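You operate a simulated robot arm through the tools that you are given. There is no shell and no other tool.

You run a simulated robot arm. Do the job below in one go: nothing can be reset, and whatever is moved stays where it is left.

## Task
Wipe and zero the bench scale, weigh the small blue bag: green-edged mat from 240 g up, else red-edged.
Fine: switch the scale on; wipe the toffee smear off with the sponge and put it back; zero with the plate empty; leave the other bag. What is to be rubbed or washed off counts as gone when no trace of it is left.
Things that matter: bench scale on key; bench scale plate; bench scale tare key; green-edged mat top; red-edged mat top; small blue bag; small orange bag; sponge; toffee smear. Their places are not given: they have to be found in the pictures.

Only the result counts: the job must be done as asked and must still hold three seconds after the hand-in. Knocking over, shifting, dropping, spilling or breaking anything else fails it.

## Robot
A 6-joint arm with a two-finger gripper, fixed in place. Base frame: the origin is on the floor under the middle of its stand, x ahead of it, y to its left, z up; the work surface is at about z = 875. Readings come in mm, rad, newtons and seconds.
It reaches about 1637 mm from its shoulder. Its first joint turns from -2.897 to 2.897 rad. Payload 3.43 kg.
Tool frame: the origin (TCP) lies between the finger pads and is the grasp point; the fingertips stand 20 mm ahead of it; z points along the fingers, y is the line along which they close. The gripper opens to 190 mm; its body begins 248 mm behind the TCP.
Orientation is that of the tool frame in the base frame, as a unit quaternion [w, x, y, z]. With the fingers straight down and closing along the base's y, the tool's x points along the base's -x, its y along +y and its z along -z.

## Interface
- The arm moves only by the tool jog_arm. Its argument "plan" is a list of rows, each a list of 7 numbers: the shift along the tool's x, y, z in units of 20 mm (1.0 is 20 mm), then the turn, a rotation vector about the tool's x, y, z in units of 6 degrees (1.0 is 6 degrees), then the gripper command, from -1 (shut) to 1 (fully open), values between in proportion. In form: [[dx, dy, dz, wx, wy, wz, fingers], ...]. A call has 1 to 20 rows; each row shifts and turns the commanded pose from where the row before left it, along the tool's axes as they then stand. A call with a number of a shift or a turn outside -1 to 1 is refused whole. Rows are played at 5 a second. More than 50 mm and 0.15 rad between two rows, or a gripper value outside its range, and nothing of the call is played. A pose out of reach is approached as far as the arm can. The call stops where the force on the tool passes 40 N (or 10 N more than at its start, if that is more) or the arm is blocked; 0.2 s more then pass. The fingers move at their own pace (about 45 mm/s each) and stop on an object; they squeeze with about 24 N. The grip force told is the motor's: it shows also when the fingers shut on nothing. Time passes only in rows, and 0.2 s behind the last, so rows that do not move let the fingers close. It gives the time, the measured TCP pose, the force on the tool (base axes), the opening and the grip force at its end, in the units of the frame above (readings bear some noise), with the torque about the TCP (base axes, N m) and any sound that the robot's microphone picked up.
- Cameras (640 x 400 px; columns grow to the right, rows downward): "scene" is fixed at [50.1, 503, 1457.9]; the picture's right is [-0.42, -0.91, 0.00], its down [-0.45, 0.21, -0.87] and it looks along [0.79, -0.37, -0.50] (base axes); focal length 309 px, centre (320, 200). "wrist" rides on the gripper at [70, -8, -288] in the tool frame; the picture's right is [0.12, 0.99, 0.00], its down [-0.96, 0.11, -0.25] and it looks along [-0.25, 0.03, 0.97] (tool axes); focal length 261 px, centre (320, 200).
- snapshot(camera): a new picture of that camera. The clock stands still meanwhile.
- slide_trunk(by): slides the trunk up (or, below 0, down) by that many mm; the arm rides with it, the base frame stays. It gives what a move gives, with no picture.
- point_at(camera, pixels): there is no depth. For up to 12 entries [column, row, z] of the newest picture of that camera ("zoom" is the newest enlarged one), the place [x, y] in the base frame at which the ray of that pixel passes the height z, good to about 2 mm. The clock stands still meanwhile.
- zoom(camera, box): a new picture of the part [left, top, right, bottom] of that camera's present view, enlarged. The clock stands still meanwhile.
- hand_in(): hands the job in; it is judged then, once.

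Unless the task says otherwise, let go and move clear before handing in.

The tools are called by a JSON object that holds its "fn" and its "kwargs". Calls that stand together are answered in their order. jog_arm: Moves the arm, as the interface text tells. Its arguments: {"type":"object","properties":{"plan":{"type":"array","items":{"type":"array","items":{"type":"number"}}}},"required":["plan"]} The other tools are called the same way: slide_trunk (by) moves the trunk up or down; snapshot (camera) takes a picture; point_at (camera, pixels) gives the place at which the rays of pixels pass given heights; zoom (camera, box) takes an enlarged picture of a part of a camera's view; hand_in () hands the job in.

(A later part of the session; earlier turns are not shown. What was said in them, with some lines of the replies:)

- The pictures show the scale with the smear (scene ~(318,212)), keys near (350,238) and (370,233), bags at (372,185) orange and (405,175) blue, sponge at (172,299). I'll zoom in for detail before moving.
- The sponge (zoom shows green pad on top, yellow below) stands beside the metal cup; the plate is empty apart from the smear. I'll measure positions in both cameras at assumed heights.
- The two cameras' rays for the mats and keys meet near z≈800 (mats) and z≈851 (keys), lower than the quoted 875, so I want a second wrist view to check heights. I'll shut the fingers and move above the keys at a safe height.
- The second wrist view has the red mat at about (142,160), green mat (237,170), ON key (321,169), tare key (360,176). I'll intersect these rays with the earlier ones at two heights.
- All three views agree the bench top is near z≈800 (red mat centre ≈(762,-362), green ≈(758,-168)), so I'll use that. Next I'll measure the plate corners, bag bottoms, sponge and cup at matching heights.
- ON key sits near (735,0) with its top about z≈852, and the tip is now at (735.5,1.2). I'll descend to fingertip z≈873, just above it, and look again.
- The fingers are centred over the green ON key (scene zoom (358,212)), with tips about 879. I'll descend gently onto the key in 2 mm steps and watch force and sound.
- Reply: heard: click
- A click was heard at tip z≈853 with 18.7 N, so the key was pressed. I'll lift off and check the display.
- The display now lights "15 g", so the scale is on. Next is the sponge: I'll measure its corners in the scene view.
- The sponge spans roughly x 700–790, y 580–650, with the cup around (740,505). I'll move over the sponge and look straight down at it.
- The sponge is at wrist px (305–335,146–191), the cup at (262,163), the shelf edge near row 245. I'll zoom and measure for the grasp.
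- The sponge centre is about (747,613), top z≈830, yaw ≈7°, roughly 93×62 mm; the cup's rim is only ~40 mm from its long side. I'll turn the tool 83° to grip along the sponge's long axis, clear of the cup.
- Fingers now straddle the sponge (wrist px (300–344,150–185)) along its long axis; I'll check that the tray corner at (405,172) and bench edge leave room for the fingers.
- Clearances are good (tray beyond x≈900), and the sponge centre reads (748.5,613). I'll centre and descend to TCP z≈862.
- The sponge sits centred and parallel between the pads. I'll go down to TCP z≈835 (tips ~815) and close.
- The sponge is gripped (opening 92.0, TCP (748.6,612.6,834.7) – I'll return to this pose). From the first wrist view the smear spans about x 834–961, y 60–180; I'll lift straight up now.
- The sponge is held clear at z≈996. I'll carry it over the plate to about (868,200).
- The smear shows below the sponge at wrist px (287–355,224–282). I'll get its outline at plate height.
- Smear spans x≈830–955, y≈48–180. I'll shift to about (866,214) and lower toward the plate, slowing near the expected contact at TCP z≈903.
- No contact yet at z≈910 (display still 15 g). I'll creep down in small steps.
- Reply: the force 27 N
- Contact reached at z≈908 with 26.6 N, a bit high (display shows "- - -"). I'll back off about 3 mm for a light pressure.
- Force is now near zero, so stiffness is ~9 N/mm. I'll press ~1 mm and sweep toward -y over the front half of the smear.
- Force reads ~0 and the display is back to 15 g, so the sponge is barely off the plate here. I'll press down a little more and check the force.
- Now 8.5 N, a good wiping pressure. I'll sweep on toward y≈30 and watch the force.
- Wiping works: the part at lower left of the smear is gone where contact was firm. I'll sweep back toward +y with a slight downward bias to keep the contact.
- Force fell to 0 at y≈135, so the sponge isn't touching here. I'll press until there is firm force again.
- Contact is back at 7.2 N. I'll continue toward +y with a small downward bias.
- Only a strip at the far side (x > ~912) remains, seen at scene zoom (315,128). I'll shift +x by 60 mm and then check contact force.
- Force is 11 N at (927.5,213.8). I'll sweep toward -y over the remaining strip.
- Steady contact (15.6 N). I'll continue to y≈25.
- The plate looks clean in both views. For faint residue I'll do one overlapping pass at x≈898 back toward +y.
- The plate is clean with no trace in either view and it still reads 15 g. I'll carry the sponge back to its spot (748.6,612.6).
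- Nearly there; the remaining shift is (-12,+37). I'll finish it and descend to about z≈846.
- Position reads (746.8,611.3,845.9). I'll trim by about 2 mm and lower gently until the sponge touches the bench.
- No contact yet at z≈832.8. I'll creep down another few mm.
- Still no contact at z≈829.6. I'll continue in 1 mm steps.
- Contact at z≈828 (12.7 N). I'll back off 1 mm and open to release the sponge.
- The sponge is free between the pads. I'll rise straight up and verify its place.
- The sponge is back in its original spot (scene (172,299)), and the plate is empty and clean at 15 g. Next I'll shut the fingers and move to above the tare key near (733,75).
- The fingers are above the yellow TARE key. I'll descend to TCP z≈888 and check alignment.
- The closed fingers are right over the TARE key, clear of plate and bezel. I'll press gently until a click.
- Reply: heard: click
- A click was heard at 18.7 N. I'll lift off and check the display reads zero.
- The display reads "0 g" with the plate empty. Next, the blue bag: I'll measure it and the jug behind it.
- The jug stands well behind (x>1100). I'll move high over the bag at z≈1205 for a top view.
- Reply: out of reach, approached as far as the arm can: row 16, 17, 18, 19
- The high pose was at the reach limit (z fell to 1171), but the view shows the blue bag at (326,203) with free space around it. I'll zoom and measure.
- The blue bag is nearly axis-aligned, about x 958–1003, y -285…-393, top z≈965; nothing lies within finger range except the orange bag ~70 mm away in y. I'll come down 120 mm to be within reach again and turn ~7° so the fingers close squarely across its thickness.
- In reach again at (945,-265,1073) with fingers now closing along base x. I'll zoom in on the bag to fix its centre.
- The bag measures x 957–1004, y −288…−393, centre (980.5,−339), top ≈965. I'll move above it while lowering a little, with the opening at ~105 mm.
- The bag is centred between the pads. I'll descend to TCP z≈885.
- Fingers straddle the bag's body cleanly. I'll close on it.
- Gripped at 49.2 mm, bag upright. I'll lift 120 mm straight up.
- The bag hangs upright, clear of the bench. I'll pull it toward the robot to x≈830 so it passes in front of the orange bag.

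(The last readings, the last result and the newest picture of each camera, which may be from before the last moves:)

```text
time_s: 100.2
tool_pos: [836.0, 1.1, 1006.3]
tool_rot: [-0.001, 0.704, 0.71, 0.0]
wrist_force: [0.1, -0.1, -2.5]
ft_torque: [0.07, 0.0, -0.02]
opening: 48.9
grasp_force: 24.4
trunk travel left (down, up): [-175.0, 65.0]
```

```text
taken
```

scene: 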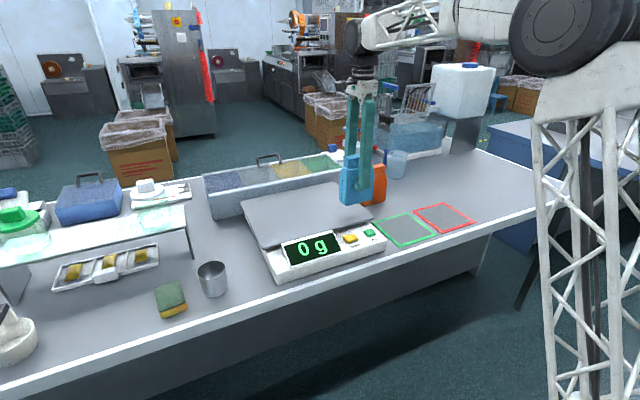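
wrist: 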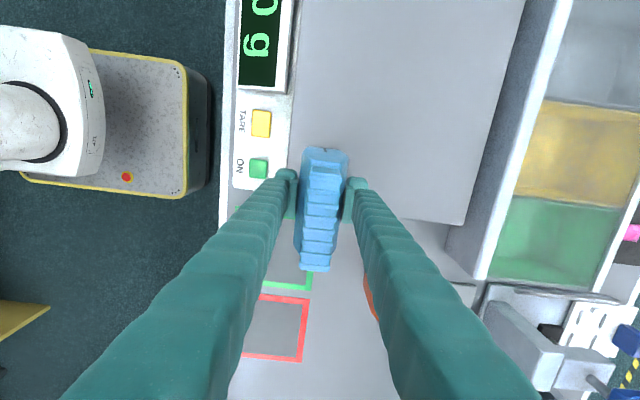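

The bag is passing in front of the orange one, above the plate's right edge. I'll move on to the plate centre (~(925,150)).

{"fn": "jog_arm", "kwargs": {"plan": [[0.5, 0.3, 0, 0, 0, 0, -1], [0.9, 0.5, 0, 0, 0, 0, -1], [0.9, 0.55, 0, 0, 0, 0, -1], [0.9, 0.55, 0, 0, 0, 0, -1], [0.9, 0.55, 0, 0, 0, 0, -1], [0.9, 0.55, 0, 0, 0, 0, -1], [0.9, 0.55, 0, 0, 0, 0, -1], [0.9, 0.5, 0, 0, 0, 0, -1], [0.6, 0.4, 0, 0, 0, 0, -1], [0, 0, 0, 0, 0, 0, -1]]}}

{"fn": "zoom", "kwargs": {"camera": "scene", "box": [230, 110, 400, 280]}}

{"fn": "snapshot", "kwargs": {"camera": "wrist"}}

```text
time_s: 102.4
tool_pos: [925.0, 149.8, 1005.3]
tool_rot: [0.0, 0.705, 0.71, 0.0]
wrist_force: [0.5, 0.0, -2.0]
ft_torque: [0.02, 0.0, 0.0]
opening: 48.9
grasp_force: 23.9
trunk travel left (down, up): [-175.0, 65.0]
```

```text
2.35 times, centred on (315, 195) of scene
```

zoom: 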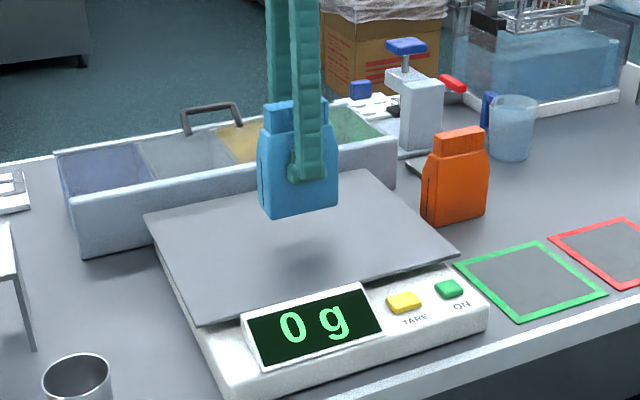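

```text
taken
```

wrist: 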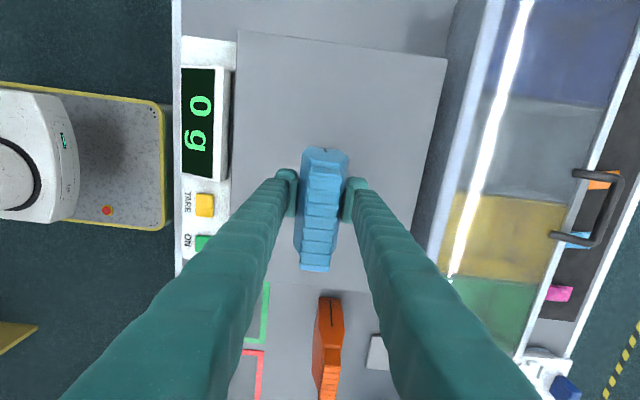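

The bag hangs over the plate centre, display 0 g. Contact is expected at TCP z≈958; I'll lower to ~965 then creep.

{"fn": "jog_arm", "kwargs": {"plan": [[0, 0, 0.5, 0, 0, 0, -1], [0, 0, 0.7, 0, 0, 0, -1], [0, 0, 0.5, 0, 0, 0, -1], [0, 0, 0.3, 0, 0, 0, -1], [0, 0, 0.1, 0, 0, 0, -1], [0, 0, 0.05, 0, 0, 0, -1], [0, 0, 0, 0, 0, 0, -1]]}}

{"fn": "zoom", "kwargs": {"camera": "scene", "box": [230, 110, 400, 280]}}

```text
time_s: 104.0
tool_pos: [924.4, 151.0, 963.4]
tool_rot: [0.0, 0.704, 0.71, 0.0]
wrist_force: [-0.1, -0.8, -2.4]
ft_torque: [-0.01, 0.0, 0.02]
opening: 49.1
grasp_force: 23.9
trunk travel left (down, up): [-175.0, 65.0]
```

```text
2.35 times, centred on (315, 195) of scene
```

zoom: 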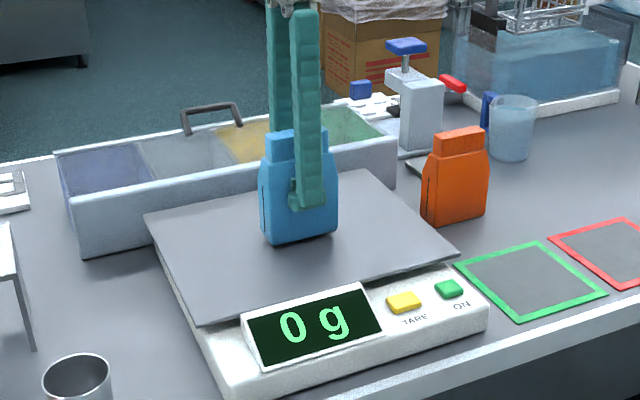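

The bag is just above the plate (still 0 g). I'll creep down in 1 mm steps.

{"fn": "jog_arm", "kwargs": {"plan": [[0, 0, 0.06, 0, 0, 0, -1], [0, 0, 0.05, 0, 0, 0, -1], [0, 0, 0.05, 0, 0, 0, -1], [0, 0, 0, 0, 0, 0, -1]]}}

{"fn": "zoom", "kwargs": {"camera": "scene", "box": [230, 110, 400, 280]}}

```text
time_s: 105.0
tool_pos: [924.2, 149.7, 959.6]
tool_rot: [0.0, 0.705, 0.71, -0.001]
wrist_force: [-1.0, 0.7, -2.4]
ft_torque: [0.01, 0.0, 0.05]
opening: 49.2
grasp_force: 24.6
trunk travel left (down, up): [-175.0, 65.0]
```

```text
2.35 times, centred on (315, 195) of scene
```

zoom: 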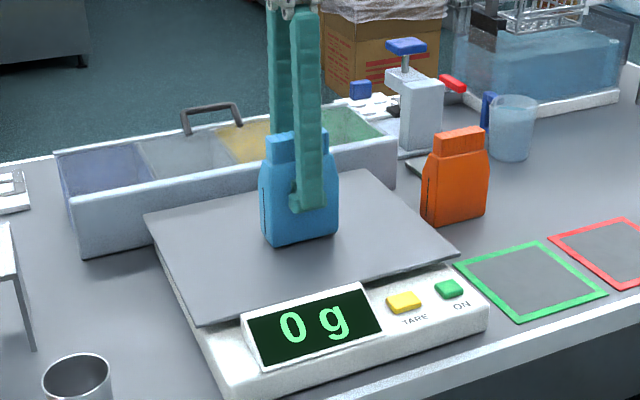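

{"fn": "jog_arm", "kwargs": {"plan": [[0, 0, 0.05, 0, 0, 0, -1], [0, 0, 0.04, 0, 0, 0, -1], [0, 0, 0, 0, 0, 0, -1]]}}

{"fn": "zoom", "kwargs": {"camera": "scene", "box": [230, 110, 400, 280]}}

```text
time_s: 105.8
tool_pos: [922.9, 149.3, 959.9]
tool_rot: [0.0, 0.705, 0.71, 0.0]
wrist_force: [-0.4, -0.4, -2.5]
ft_torque: [0.01, 0.01, -0.01]
opening: 49.0
grasp_force: 23.7
trunk travel left (down, up): [-175.0, 65.0]
```

```text
2.35 times, centred on (315, 195) of scene
```

zoom: 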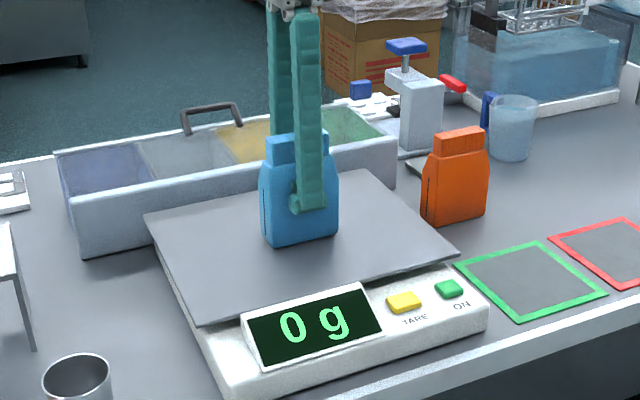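

Still hanging (−2.5 N, 0 g). I'll go another 2 mm.

{"fn": "jog_arm", "kwargs": {"plan": [[0, 0, 0.05, 0, 0, 0, -1], [0, 0, 0.05, 0, 0, 0, -1], [0, 0, 0, 0, 0, 0, -1]]}}

{"fn": "zoom", "kwargs": {"camera": "scene", "box": [230, 110, 400, 280]}}

```text
time_s: 106.6
tool_pos: [923.2, 150.3, 956.6]
tool_rot: [0.0, 0.705, 0.709, 0.0]
wrist_force: [-1.2, -1.6, 4.4]
ft_torque: [-0.1, -0.08, -0.04]
opening: 49.2
grasp_force: 23.9
trunk travel left (down, up): [-175.0, 65.0]
```

```text
2.35 times, centred on (315, 195) of scene
```

zoom: 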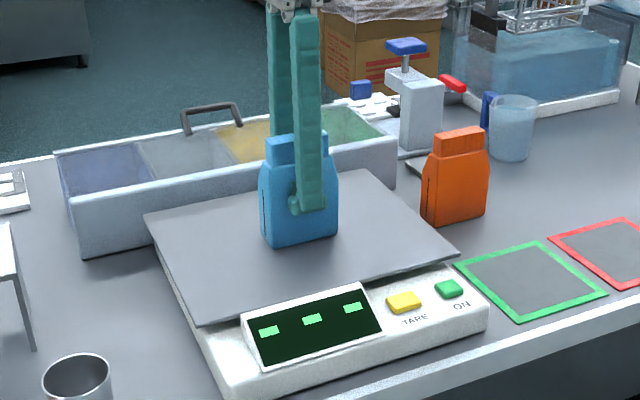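

The bag now touches the plate (+4.4 N). I'll ease off ~0.5 mm and open to release it.

{"fn": "jog_arm", "kwargs": {"plan": [[0, 0, -0.03, 0, 0, 0, -1], [0, 0, 0, 0, 0, 0, -0.3], [0, 0, 0, 0, 0, 0, -0.1], [0, 0, 0, 0, 0, 0, 0.1], [0, 0, 0, 0, 0, 0, 0.1], [0, 0, 0, 0, 0, 0, 0.1], [0, 0, 0, 0, 0, 0, 0.1], [0, 0, 0, 0, 0, 0, 0.1]]}}

{"fn": "zoom", "kwargs": {"camera": "scene", "box": [230, 110, 400, 280]}}

{"fn": "zoom", "kwargs": {"camera": "wrist", "box": [200, 80, 440, 280]}}

```text
time_s: 108.4
tool_pos: [922.9, 149.5, 957.3]
tool_rot: [0.0, 0.705, 0.709, -0.001]
wrist_force: [-0.2, -0.4, 0.0]
ft_torque: [0.0, -0.01, 0.03]
opening: 104.3
grasp_force: 0.1
trunk travel left (down, up): [-175.0, 65.0]
```

```text
2.35 times, centred on (315, 195) of scene
```

zoom: 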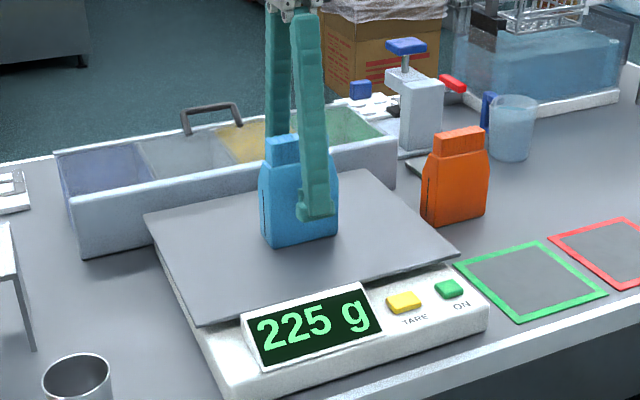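

```text
2.00 times, centred on (320, 180) of wrist
```

zoom: 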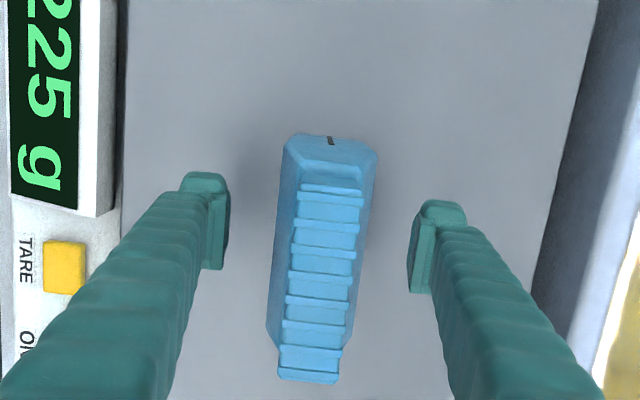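

With the bag free on the plate, the display reads 225 g. I'll wait a second to confirm the reading is steady.

{"fn": "jog_arm", "kwargs": {"plan": [[0, 0, 0, 0, 0, 0, 0.1], [0, 0, 0, 0, 0, 0, 0.1], [0, 0, 0, 0, 0, 0, 0.1], [0, 0, 0, 0, 0, 0, 0.1], [0, 0, 0, 0, 0, 0, 0.1], [0, 0, 0, 0, 0, 0, 0.1]]}}

{"fn": "zoom", "kwargs": {"camera": "scene", "box": [270, 220, 400, 280]}}

```text
time_s: 109.8
tool_pos: [922.8, 150.3, 957.5]
tool_rot: [0.001, 0.704, 0.71, 0.001]
wrist_force: [0.1, -0.4, -1.4]
ft_torque: [0.0, -0.02, 0.03]
opening: 104.5
grasp_force: 0.0
trunk travel left (down, up): [-175.0, 65.0]
```

```text
4.92 times, centred on (335, 250) of scene
```

zoom: 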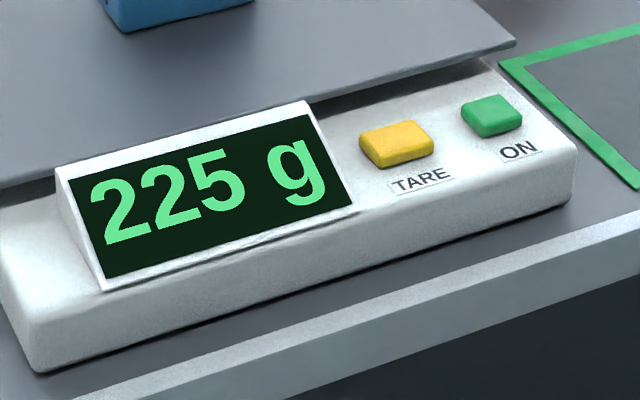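

Steady 225 g, below 240 g, so the bag goes on the red-edged mat. I'll regrip it.

{"fn": "jog_arm", "kwargs": {"plan": [[0, 0, 0, 0, 0, 0, -0.2], [0, 0, 0, 0, 0, 0, -1], [0, 0, 0, 0, 0, 0, -1], [0, 0, 0, 0, 0, 0, -1], [0, 0, 0, 0, 0, 0, -1], [0, 0, 0, 0, 0, 0, -1], [0, 0, -0.3, 0, 0, 0, -1], [0, 0, -0.7, 0, 0, 0, -1], [0, 0, -1, 0, 0, 0, -1], [0, 0, -1, 0, 0, 0, -1], [0, 0, 0, 0, 0, 0, -1]]}}

{"fn": "zoom", "kwargs": {"camera": "scene", "box": [230, 110, 400, 280]}}

{"fn": "zoom", "kwargs": {"camera": "wrist", "box": [200, 80, 440, 280]}}

```text
time_s: 112.2
tool_pos: [924.9, 151.4, 1017.8]
tool_rot: [0.0, 0.704, 0.71, -0.001]
wrist_force: [0.2, 0.3, -1.8]
ft_torque: [0.0, -0.02, 0.01]
opening: 49.1
grasp_force: 24.3
trunk travel left (down, up): [-175.0, 65.0]
```

```text
2.35 times, centred on (315, 195) of scene
```

zoom: 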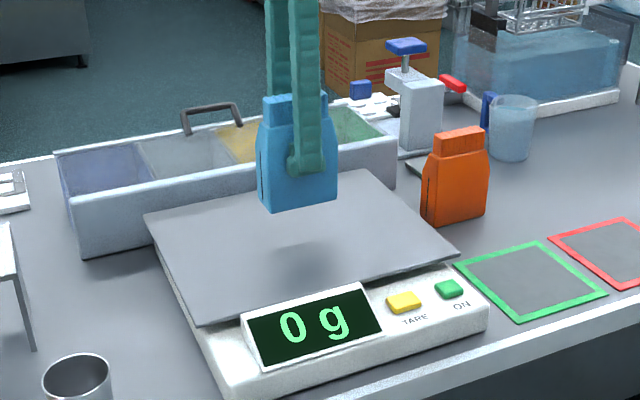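

```text
2.00 times, centred on (320, 180) of wrist
```

zoom: 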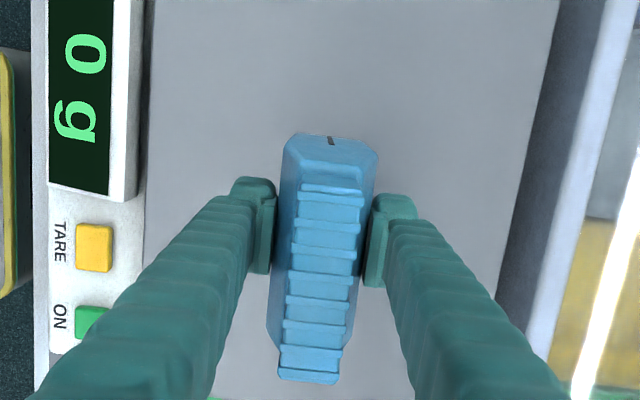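

Bag lifted, scale back to 0 g. I'll move it toward the robot and then over to the red mat near (762,−362).

{"fn": "jog_arm", "kwargs": {"plan": [[-0.5, -0.4, 0, 0, 0, 0, -1], [-0.8, -0.7, 0, 0, 0, 0, -1], [-0.9, -0.8, 0, 0, 0, 0, -1], [-0.9, -0.8, 0, 0, 0, 0, -1], [-0.9, -0.8, 0, 0, 0, 0, -1], [-0.9, -0.8, 0, 0, 0, 0, -1], [-0.9, -0.7, 0, 0, 0, 0, -1], [-0.9, -0.5, 0, 0, 0, 0, -1], [-0.5, -0.1, 0, 0, 0, 0, -1], [0, 0, 0, 0, 0, 0, -1]]}}

{"fn": "jog_arm", "kwargs": {"plan": [[-0.5, -0.1, 0, 0, 0, 0, -1], [-0.8, -0.12, 0, 0, 0, 0, -1], [-0.9, -0.12, 0, 0, 0, 0, -1], [-0.9, -0.12, 0, 0, 0, 0, -1], [-0.9, -0.12, 0, 0, 0, 0, -1], [-0.9, -0.12, 0, 0, 0, 0, -1], [-0.9, -0.12, 0, 0, 0, 0, -1], [-0.9, -0.12, 0, 0, 0, 0, -1], [-0.9, -0.12, 0, 0, 0, 0, -1], [-0.9, -0.12, 0, 0, 0, 0, -1], [-0.9, -0.12, 0, 0, 0, 0, -1], [-0.9, -0.12, 0, 0, 0, 0, -1], [-0.9, -0.12, 0, 0, 0, 0, -1], [-0.9, -0.12, 0, 0, 0, 0, -1], [-0.9, -0.12, 0, 0, 0, 0, -1], [-0.9, -0.12, 0, 0, 0, 0, -1], [-0.8, -0.12, 0, 0, 0, 0, -1], [-0.5, -0.12, 0, 0, 0, 0, -1], [0, 0, 0, 0, 0, 0, -1]]}}

{"fn": "snapshot", "kwargs": {"camera": "scene"}}

{"fn": "snapshot", "kwargs": {"camera": "wrist"}}

```text
time_s: 114.4
tool_pos: [814.0, 4.8, 1018.3]
tool_rot: [0.0, 0.704, 0.71, 0.0]
wrist_force: [0.4, 0.0, -2.1]
ft_torque: [0.0, 0.01, -0.03]
opening: 49.1
grasp_force: 24.5
trunk travel left (down, up): [-175.0, 65.0]
```

```text
time_s: 118.4
tool_pos: [770.3, -300.3, 1017.3]
tool_rot: [0.0, 0.705, 0.709, 0.0]
wrist_force: [0.5, -0.2, -3.2]
ft_torque: [-0.02, -0.02, -0.04]
opening: 48.9
grasp_force: 23.5
trunk travel left (down, up): [-175.0, 65.0]
```

```text
taken
```

scene: 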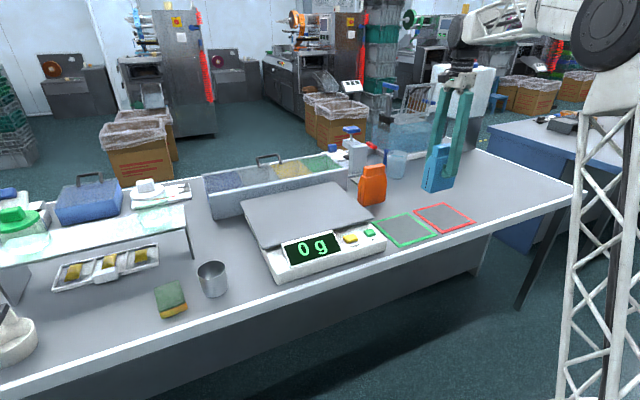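

```text
taken
```

wrist: 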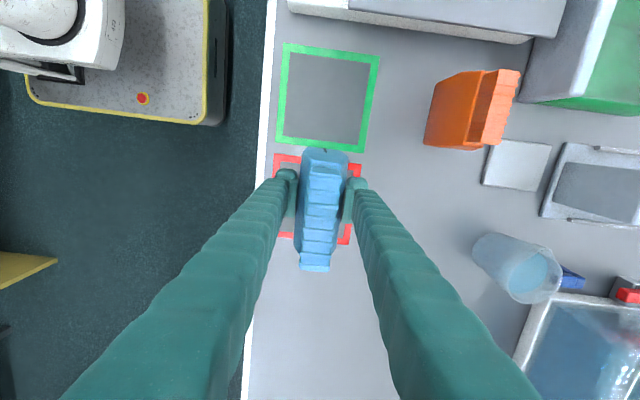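

The bag is near the mat. I'll measure the red mat's corners in both views before lowering.

{"fn": "zoom", "kwargs": {"camera": "wrist", "box": [240, 130, 380, 270]}}

{"fn": "zoom", "kwargs": {"camera": "scene", "box": [370, 130, 490, 250]}}

```text
2.86 times, centred on (310, 200) of wrist
```

zoom: 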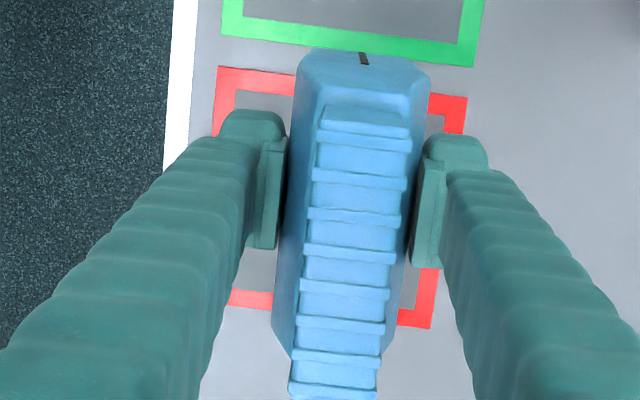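

```text
3.33 times, centred on (430, 190) of scene
```

zoom: 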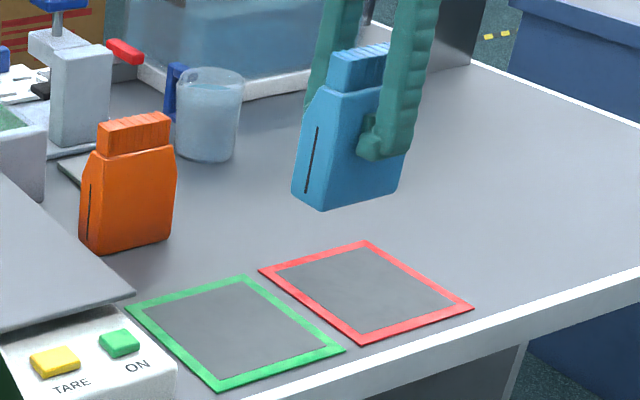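

{"fn": "point_at", "kwargs": {"camera": "wrist", "pixels": [[273.9, 153.4, 799], [361.5, 164, 799], [348.5, 244.8, 799]]}}

{"fn": "point_at", "kwargs": {"camera": "scene", "pixels": [[412, 211, 799], [443.5, 202, 799], [475.9, 222.4, 799], [442.9, 232.6, 799], [443.6, 217, 799]]}}

```text
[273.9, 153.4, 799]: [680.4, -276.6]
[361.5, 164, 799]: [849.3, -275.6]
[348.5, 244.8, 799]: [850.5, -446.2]
```

```text
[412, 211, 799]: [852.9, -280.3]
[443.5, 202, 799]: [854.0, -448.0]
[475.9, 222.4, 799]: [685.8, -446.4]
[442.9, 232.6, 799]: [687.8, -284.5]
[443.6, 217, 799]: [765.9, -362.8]
```

The red mat spans x 683–852, y −279…−447, centre (767,−362). I'll move to TCP (767,−358) and lower to about z≈892.

{"fn": "jog_arm", "kwargs": {"plan": [[-0.6, -0.05, 0, 0, 0, 0, -1], [-0.9, -0.05, 0, 0, 0, 0, -1], [-0.9, -0.05, 0, 0, 0, 0, -1], [-0.5, 0, 0.4, 0, 0, 0, -1], [0, 0, 0.8, 0, 0, 0, -1], [0, 0, 0.9, 0, 0, 0, -1], [0, 0, 0.9, 0, 0, 0, -1], [0, 0, 0.9, 0, 0, 0, -1], [0, 0, 0.9, 0, 0, 0, -1], [0, 0, 0.7, 0, 0, 0, -1], [0, 0, 0.5, 0, 0, 0, -1], [0, 0, 0.2, 0, 0, 0, -1], [0, 0, 0, 0, 0, 0, -1]]}}

{"fn": "zoom", "kwargs": {"camera": "scene", "box": [370, 130, 490, 250]}}

{"fn": "zoom", "kwargs": {"camera": "wrist", "box": [200, 80, 440, 300]}}

```text
time_s: 121.2
tool_pos: [770.0, -356.1, 892.9]
tool_rot: [0.0, 0.705, 0.709, 0.0]
wrist_force: [0.0, -0.1, -2.5]
ft_torque: [-0.01, -0.03, -0.02]
opening: 49.2
grasp_force: 23.9
trunk travel left (down, up): [-175.0, 65.0]
```

```text
3.33 times, centred on (430, 190) of scene
```

zoom: 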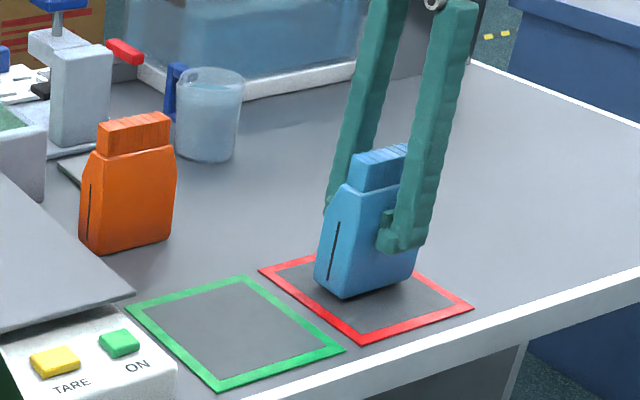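

```text
1.82 times, centred on (320, 190) of wrist
```

zoom: 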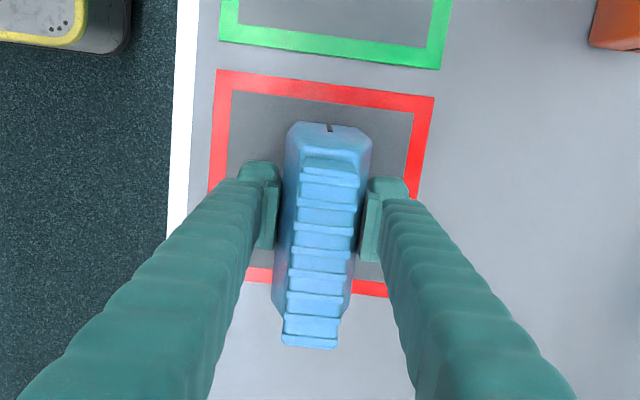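

The bag is just above the middle of the red mat. I'll creep down until it touches.

{"fn": "jog_arm", "kwargs": {"plan": [[0, 0, 0.15, 0, 0, 0, -1], [0, 0, 0.1, 0, 0, 0, -1], [0, 0, 0.05, 0, 0, 0, -1], [0, 0, 0.05, 0, 0, 0, -1], [0, 0, 0, 0, 0, 0, -1]]}}

```text
time_s: 122.4
tool_pos: [769.9, -357.8, 886.3]
tool_rot: [0.0, 0.704, 0.71, 0.001]
wrist_force: [-0.3, 0.3, -2.1]
ft_torque: [0.01, 0.0, -0.01]
opening: 49.0
grasp_force: 24.2
trunk travel left (down, up): [-175.0, 65.0]
```

{"fn": "jog_arm", "kwargs": {"plan": [[0, 0, 0.05, 0, 0, 0, -1], [0, 0, 0.05, 0, 0, 0, -1], [0, 0, 0, 0, 0, 0, -1]]}}

```text
time_s: 123.2
tool_pos: [770.2, -356.9, 883.9]
tool_rot: [0.001, 0.705, 0.71, 0.001]
wrist_force: [-3.1, 0.8, 11.8]
ft_torque: [0.1, 0.14, 0.01]
opening: 49.0
grasp_force: 24.3
trunk travel left (down, up): [-175.0, 65.0]
```

Contact felt (+11.8 N). I'll ease off about 1 mm and open slowly.

{"fn": "jog_arm", "kwargs": {"plan": [[0, 0, -0.05, 0, 0, 0, -1], [0, 0, 0, 0, 0, 0, -1], [0, 0, 0, 0, 0, 0, -0.3], [0, 0, 0, 0, 0, 0, -0.1], [0, 0, 0, 0, 0, 0, 0.1], [0, 0, 0, 0, 0, 0, 0.1], [0, 0, 0, 0, 0, 0, 0.1], [0, 0, 0, 0, 0, 0, 0.1]]}}

{"fn": "zoom", "kwargs": {"camera": "scene", "box": [370, 130, 490, 250]}}

{"fn": "zoom", "kwargs": {"camera": "wrist", "box": [200, 80, 440, 300]}}

```text
time_s: 125.0
tool_pos: [770.8, -356.1, 885.1]
tool_rot: [0.0, 0.705, 0.709, 0.0]
wrist_force: [-0.4, -0.2, 0.7]
ft_torque: [0.0, 0.01, 0.01]
opening: 104.3
grasp_force: 0.0
trunk travel left (down, up): [-175.0, 65.0]
```

```text
3.33 times, centred on (430, 190) of scene
```

zoom: 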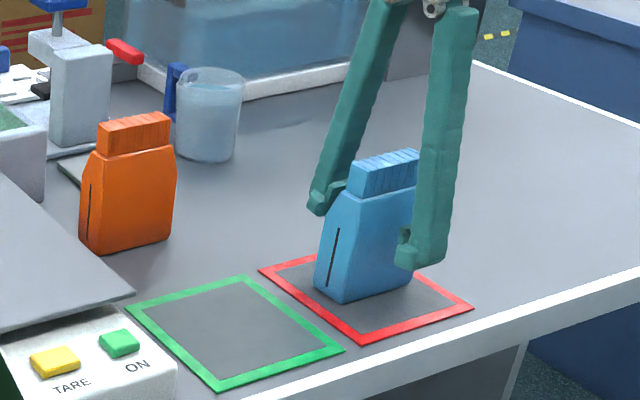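

```text
1.82 times, centred on (320, 190) of wrist
```

zoom: 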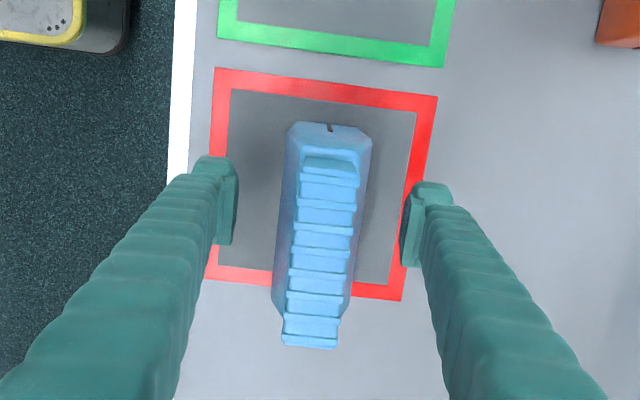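

The bag stands free and upright in the middle of the red mat. I'll rise straight up and check everything.

{"fn": "jog_arm", "kwargs": {"plan": [[0, 0, -0.5, 0, 0, 0, 0.1], [0, 0, -1, 0, 0, 0, 0.1], [0, 0, -1, 0, 0, 0, 0.1], [0, 0, -1, 0, 0, 0, 0.1], [0, 0, -1, 0, 0, 0, 0.1], [0, 0, -1, 0, 0, 0, 0.1], [0, 0, -1, 0, 0, 0, 0.1], [0, 0, -1, 0, 0, 0, 0.1], [0, 0, -1, 0, 0, 0, 0.1], [0, 0, -1, 0, 0, 0, 0.1], [0, 0, -1, 0, 0, 0, 0.1], [0, 0, 0, 0, 0, 0, 0.1]]}}

{"fn": "snapshot", "kwargs": {"camera": "scene"}}

{"fn": "zoom", "kwargs": {"camera": "scene", "box": [230, 160, 490, 290]}}

{"fn": "snapshot", "kwargs": {"camera": "wrist"}}

```text
time_s: 127.6
tool_pos: [768.8, -356.0, 1094.4]
tool_rot: [0.0, 0.705, 0.709, 0.001]
wrist_force: [-0.1, 0.1, -0.1]
ft_torque: [0.02, 0.01, 0.04]
opening: 104.7
grasp_force: 0.1
trunk travel left (down, up): [-175.0, 65.0]
```

```text
taken
```

scene: 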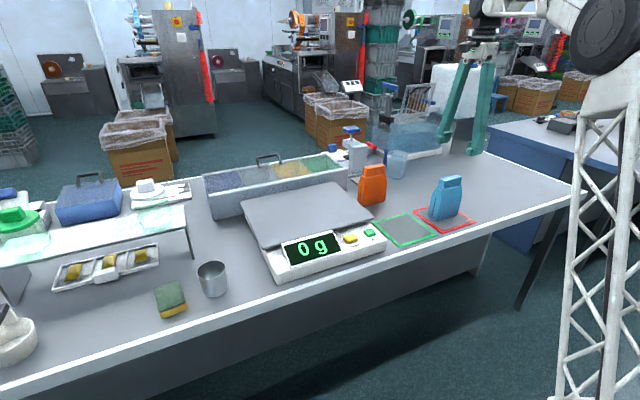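

```text
2.46 times, centred on (360, 225) of scene
```

zoom: 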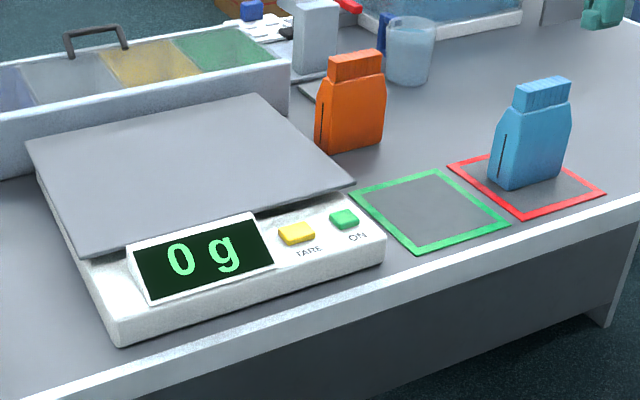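

```text
taken
```

wrist: 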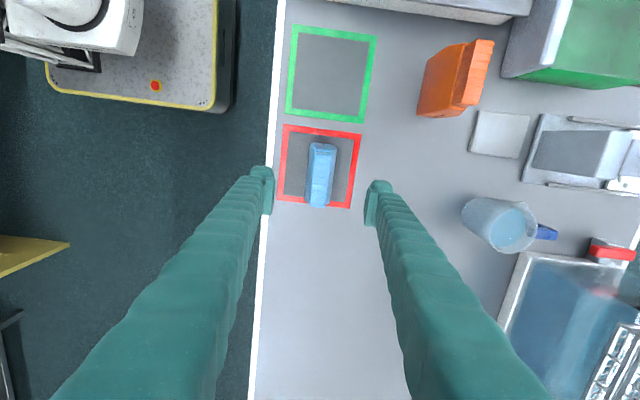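

Everything looks in place: bag upright on the red mat, scale at 0 g, sponge back. I'll take one close look at the plate for any trace of toffee and at the sponge.

{"fn": "zoom", "kwargs": {"camera": "scene", "box": [270, 185, 370, 245]}}

{"fn": "zoom", "kwargs": {"camera": "scene", "box": [130, 240, 250, 340]}}

{"fn": "point_at", "kwargs": {"camera": "wrist", "pixels": [[310, 142, 800], [337, 147, 800], [305, 205, 870], [284, 125, 799], [361, 134, 799], [349, 208, 799]]}}

```text
6.40 times, centred on (320, 215) of scene
```

zoom: 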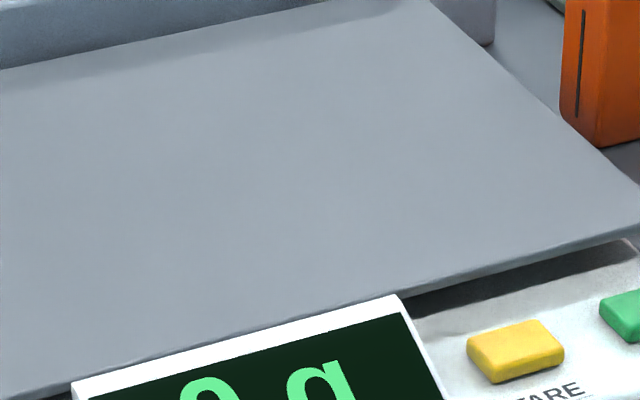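

```text
4.00 times, centred on (190, 290) of scene
```

zoom: 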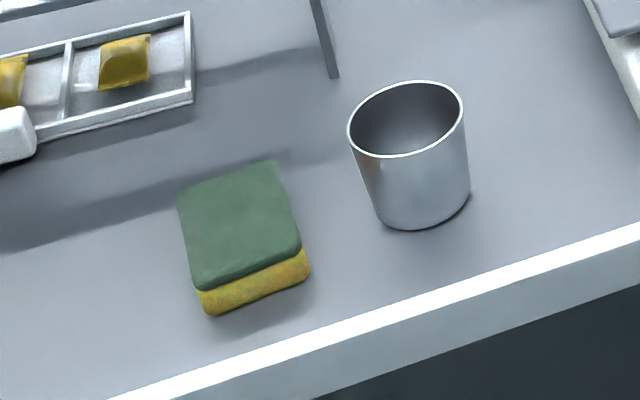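

```text
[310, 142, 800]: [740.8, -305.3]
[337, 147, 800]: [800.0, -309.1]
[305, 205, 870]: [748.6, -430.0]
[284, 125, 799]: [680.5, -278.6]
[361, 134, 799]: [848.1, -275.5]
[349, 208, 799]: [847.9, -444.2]
```

The plate shows no trace of toffee and the sponge matches its original spot within a few mm. The bag sits wholly inside the red mat (y −305…−412 within −278…−446), and the gripper is clear above, so I'm handing in.

{"fn": "hand_in", "kwargs": {}}

```text
The job is handed in.
```

The job is handed in. The small blue bag weighed 225 g, so it's on the red-edged mat; no verdict on the job came back.

- **Scale:** It's switched on. I pressed the tare key with the plate empty and it read 0 g; it read 0 g again after the bag was lifted off.
- **Toffee smear:** I wiped it off with the sponge. Close-up views of the plate show no trace left.
- **Sponge:** It's back where it was, within a few millimetres.
- **Blue bag:** It stands upright, fully inside the red mat.
- **Everything else:** I left the orange bag alone, and nothing else appears moved in the pictures. The gripper is open and clear above the bag.

The bench top was about 75 mm lower than the 875 mm you gave (about 800 mm). I worked from the camera measurements and touch instead.
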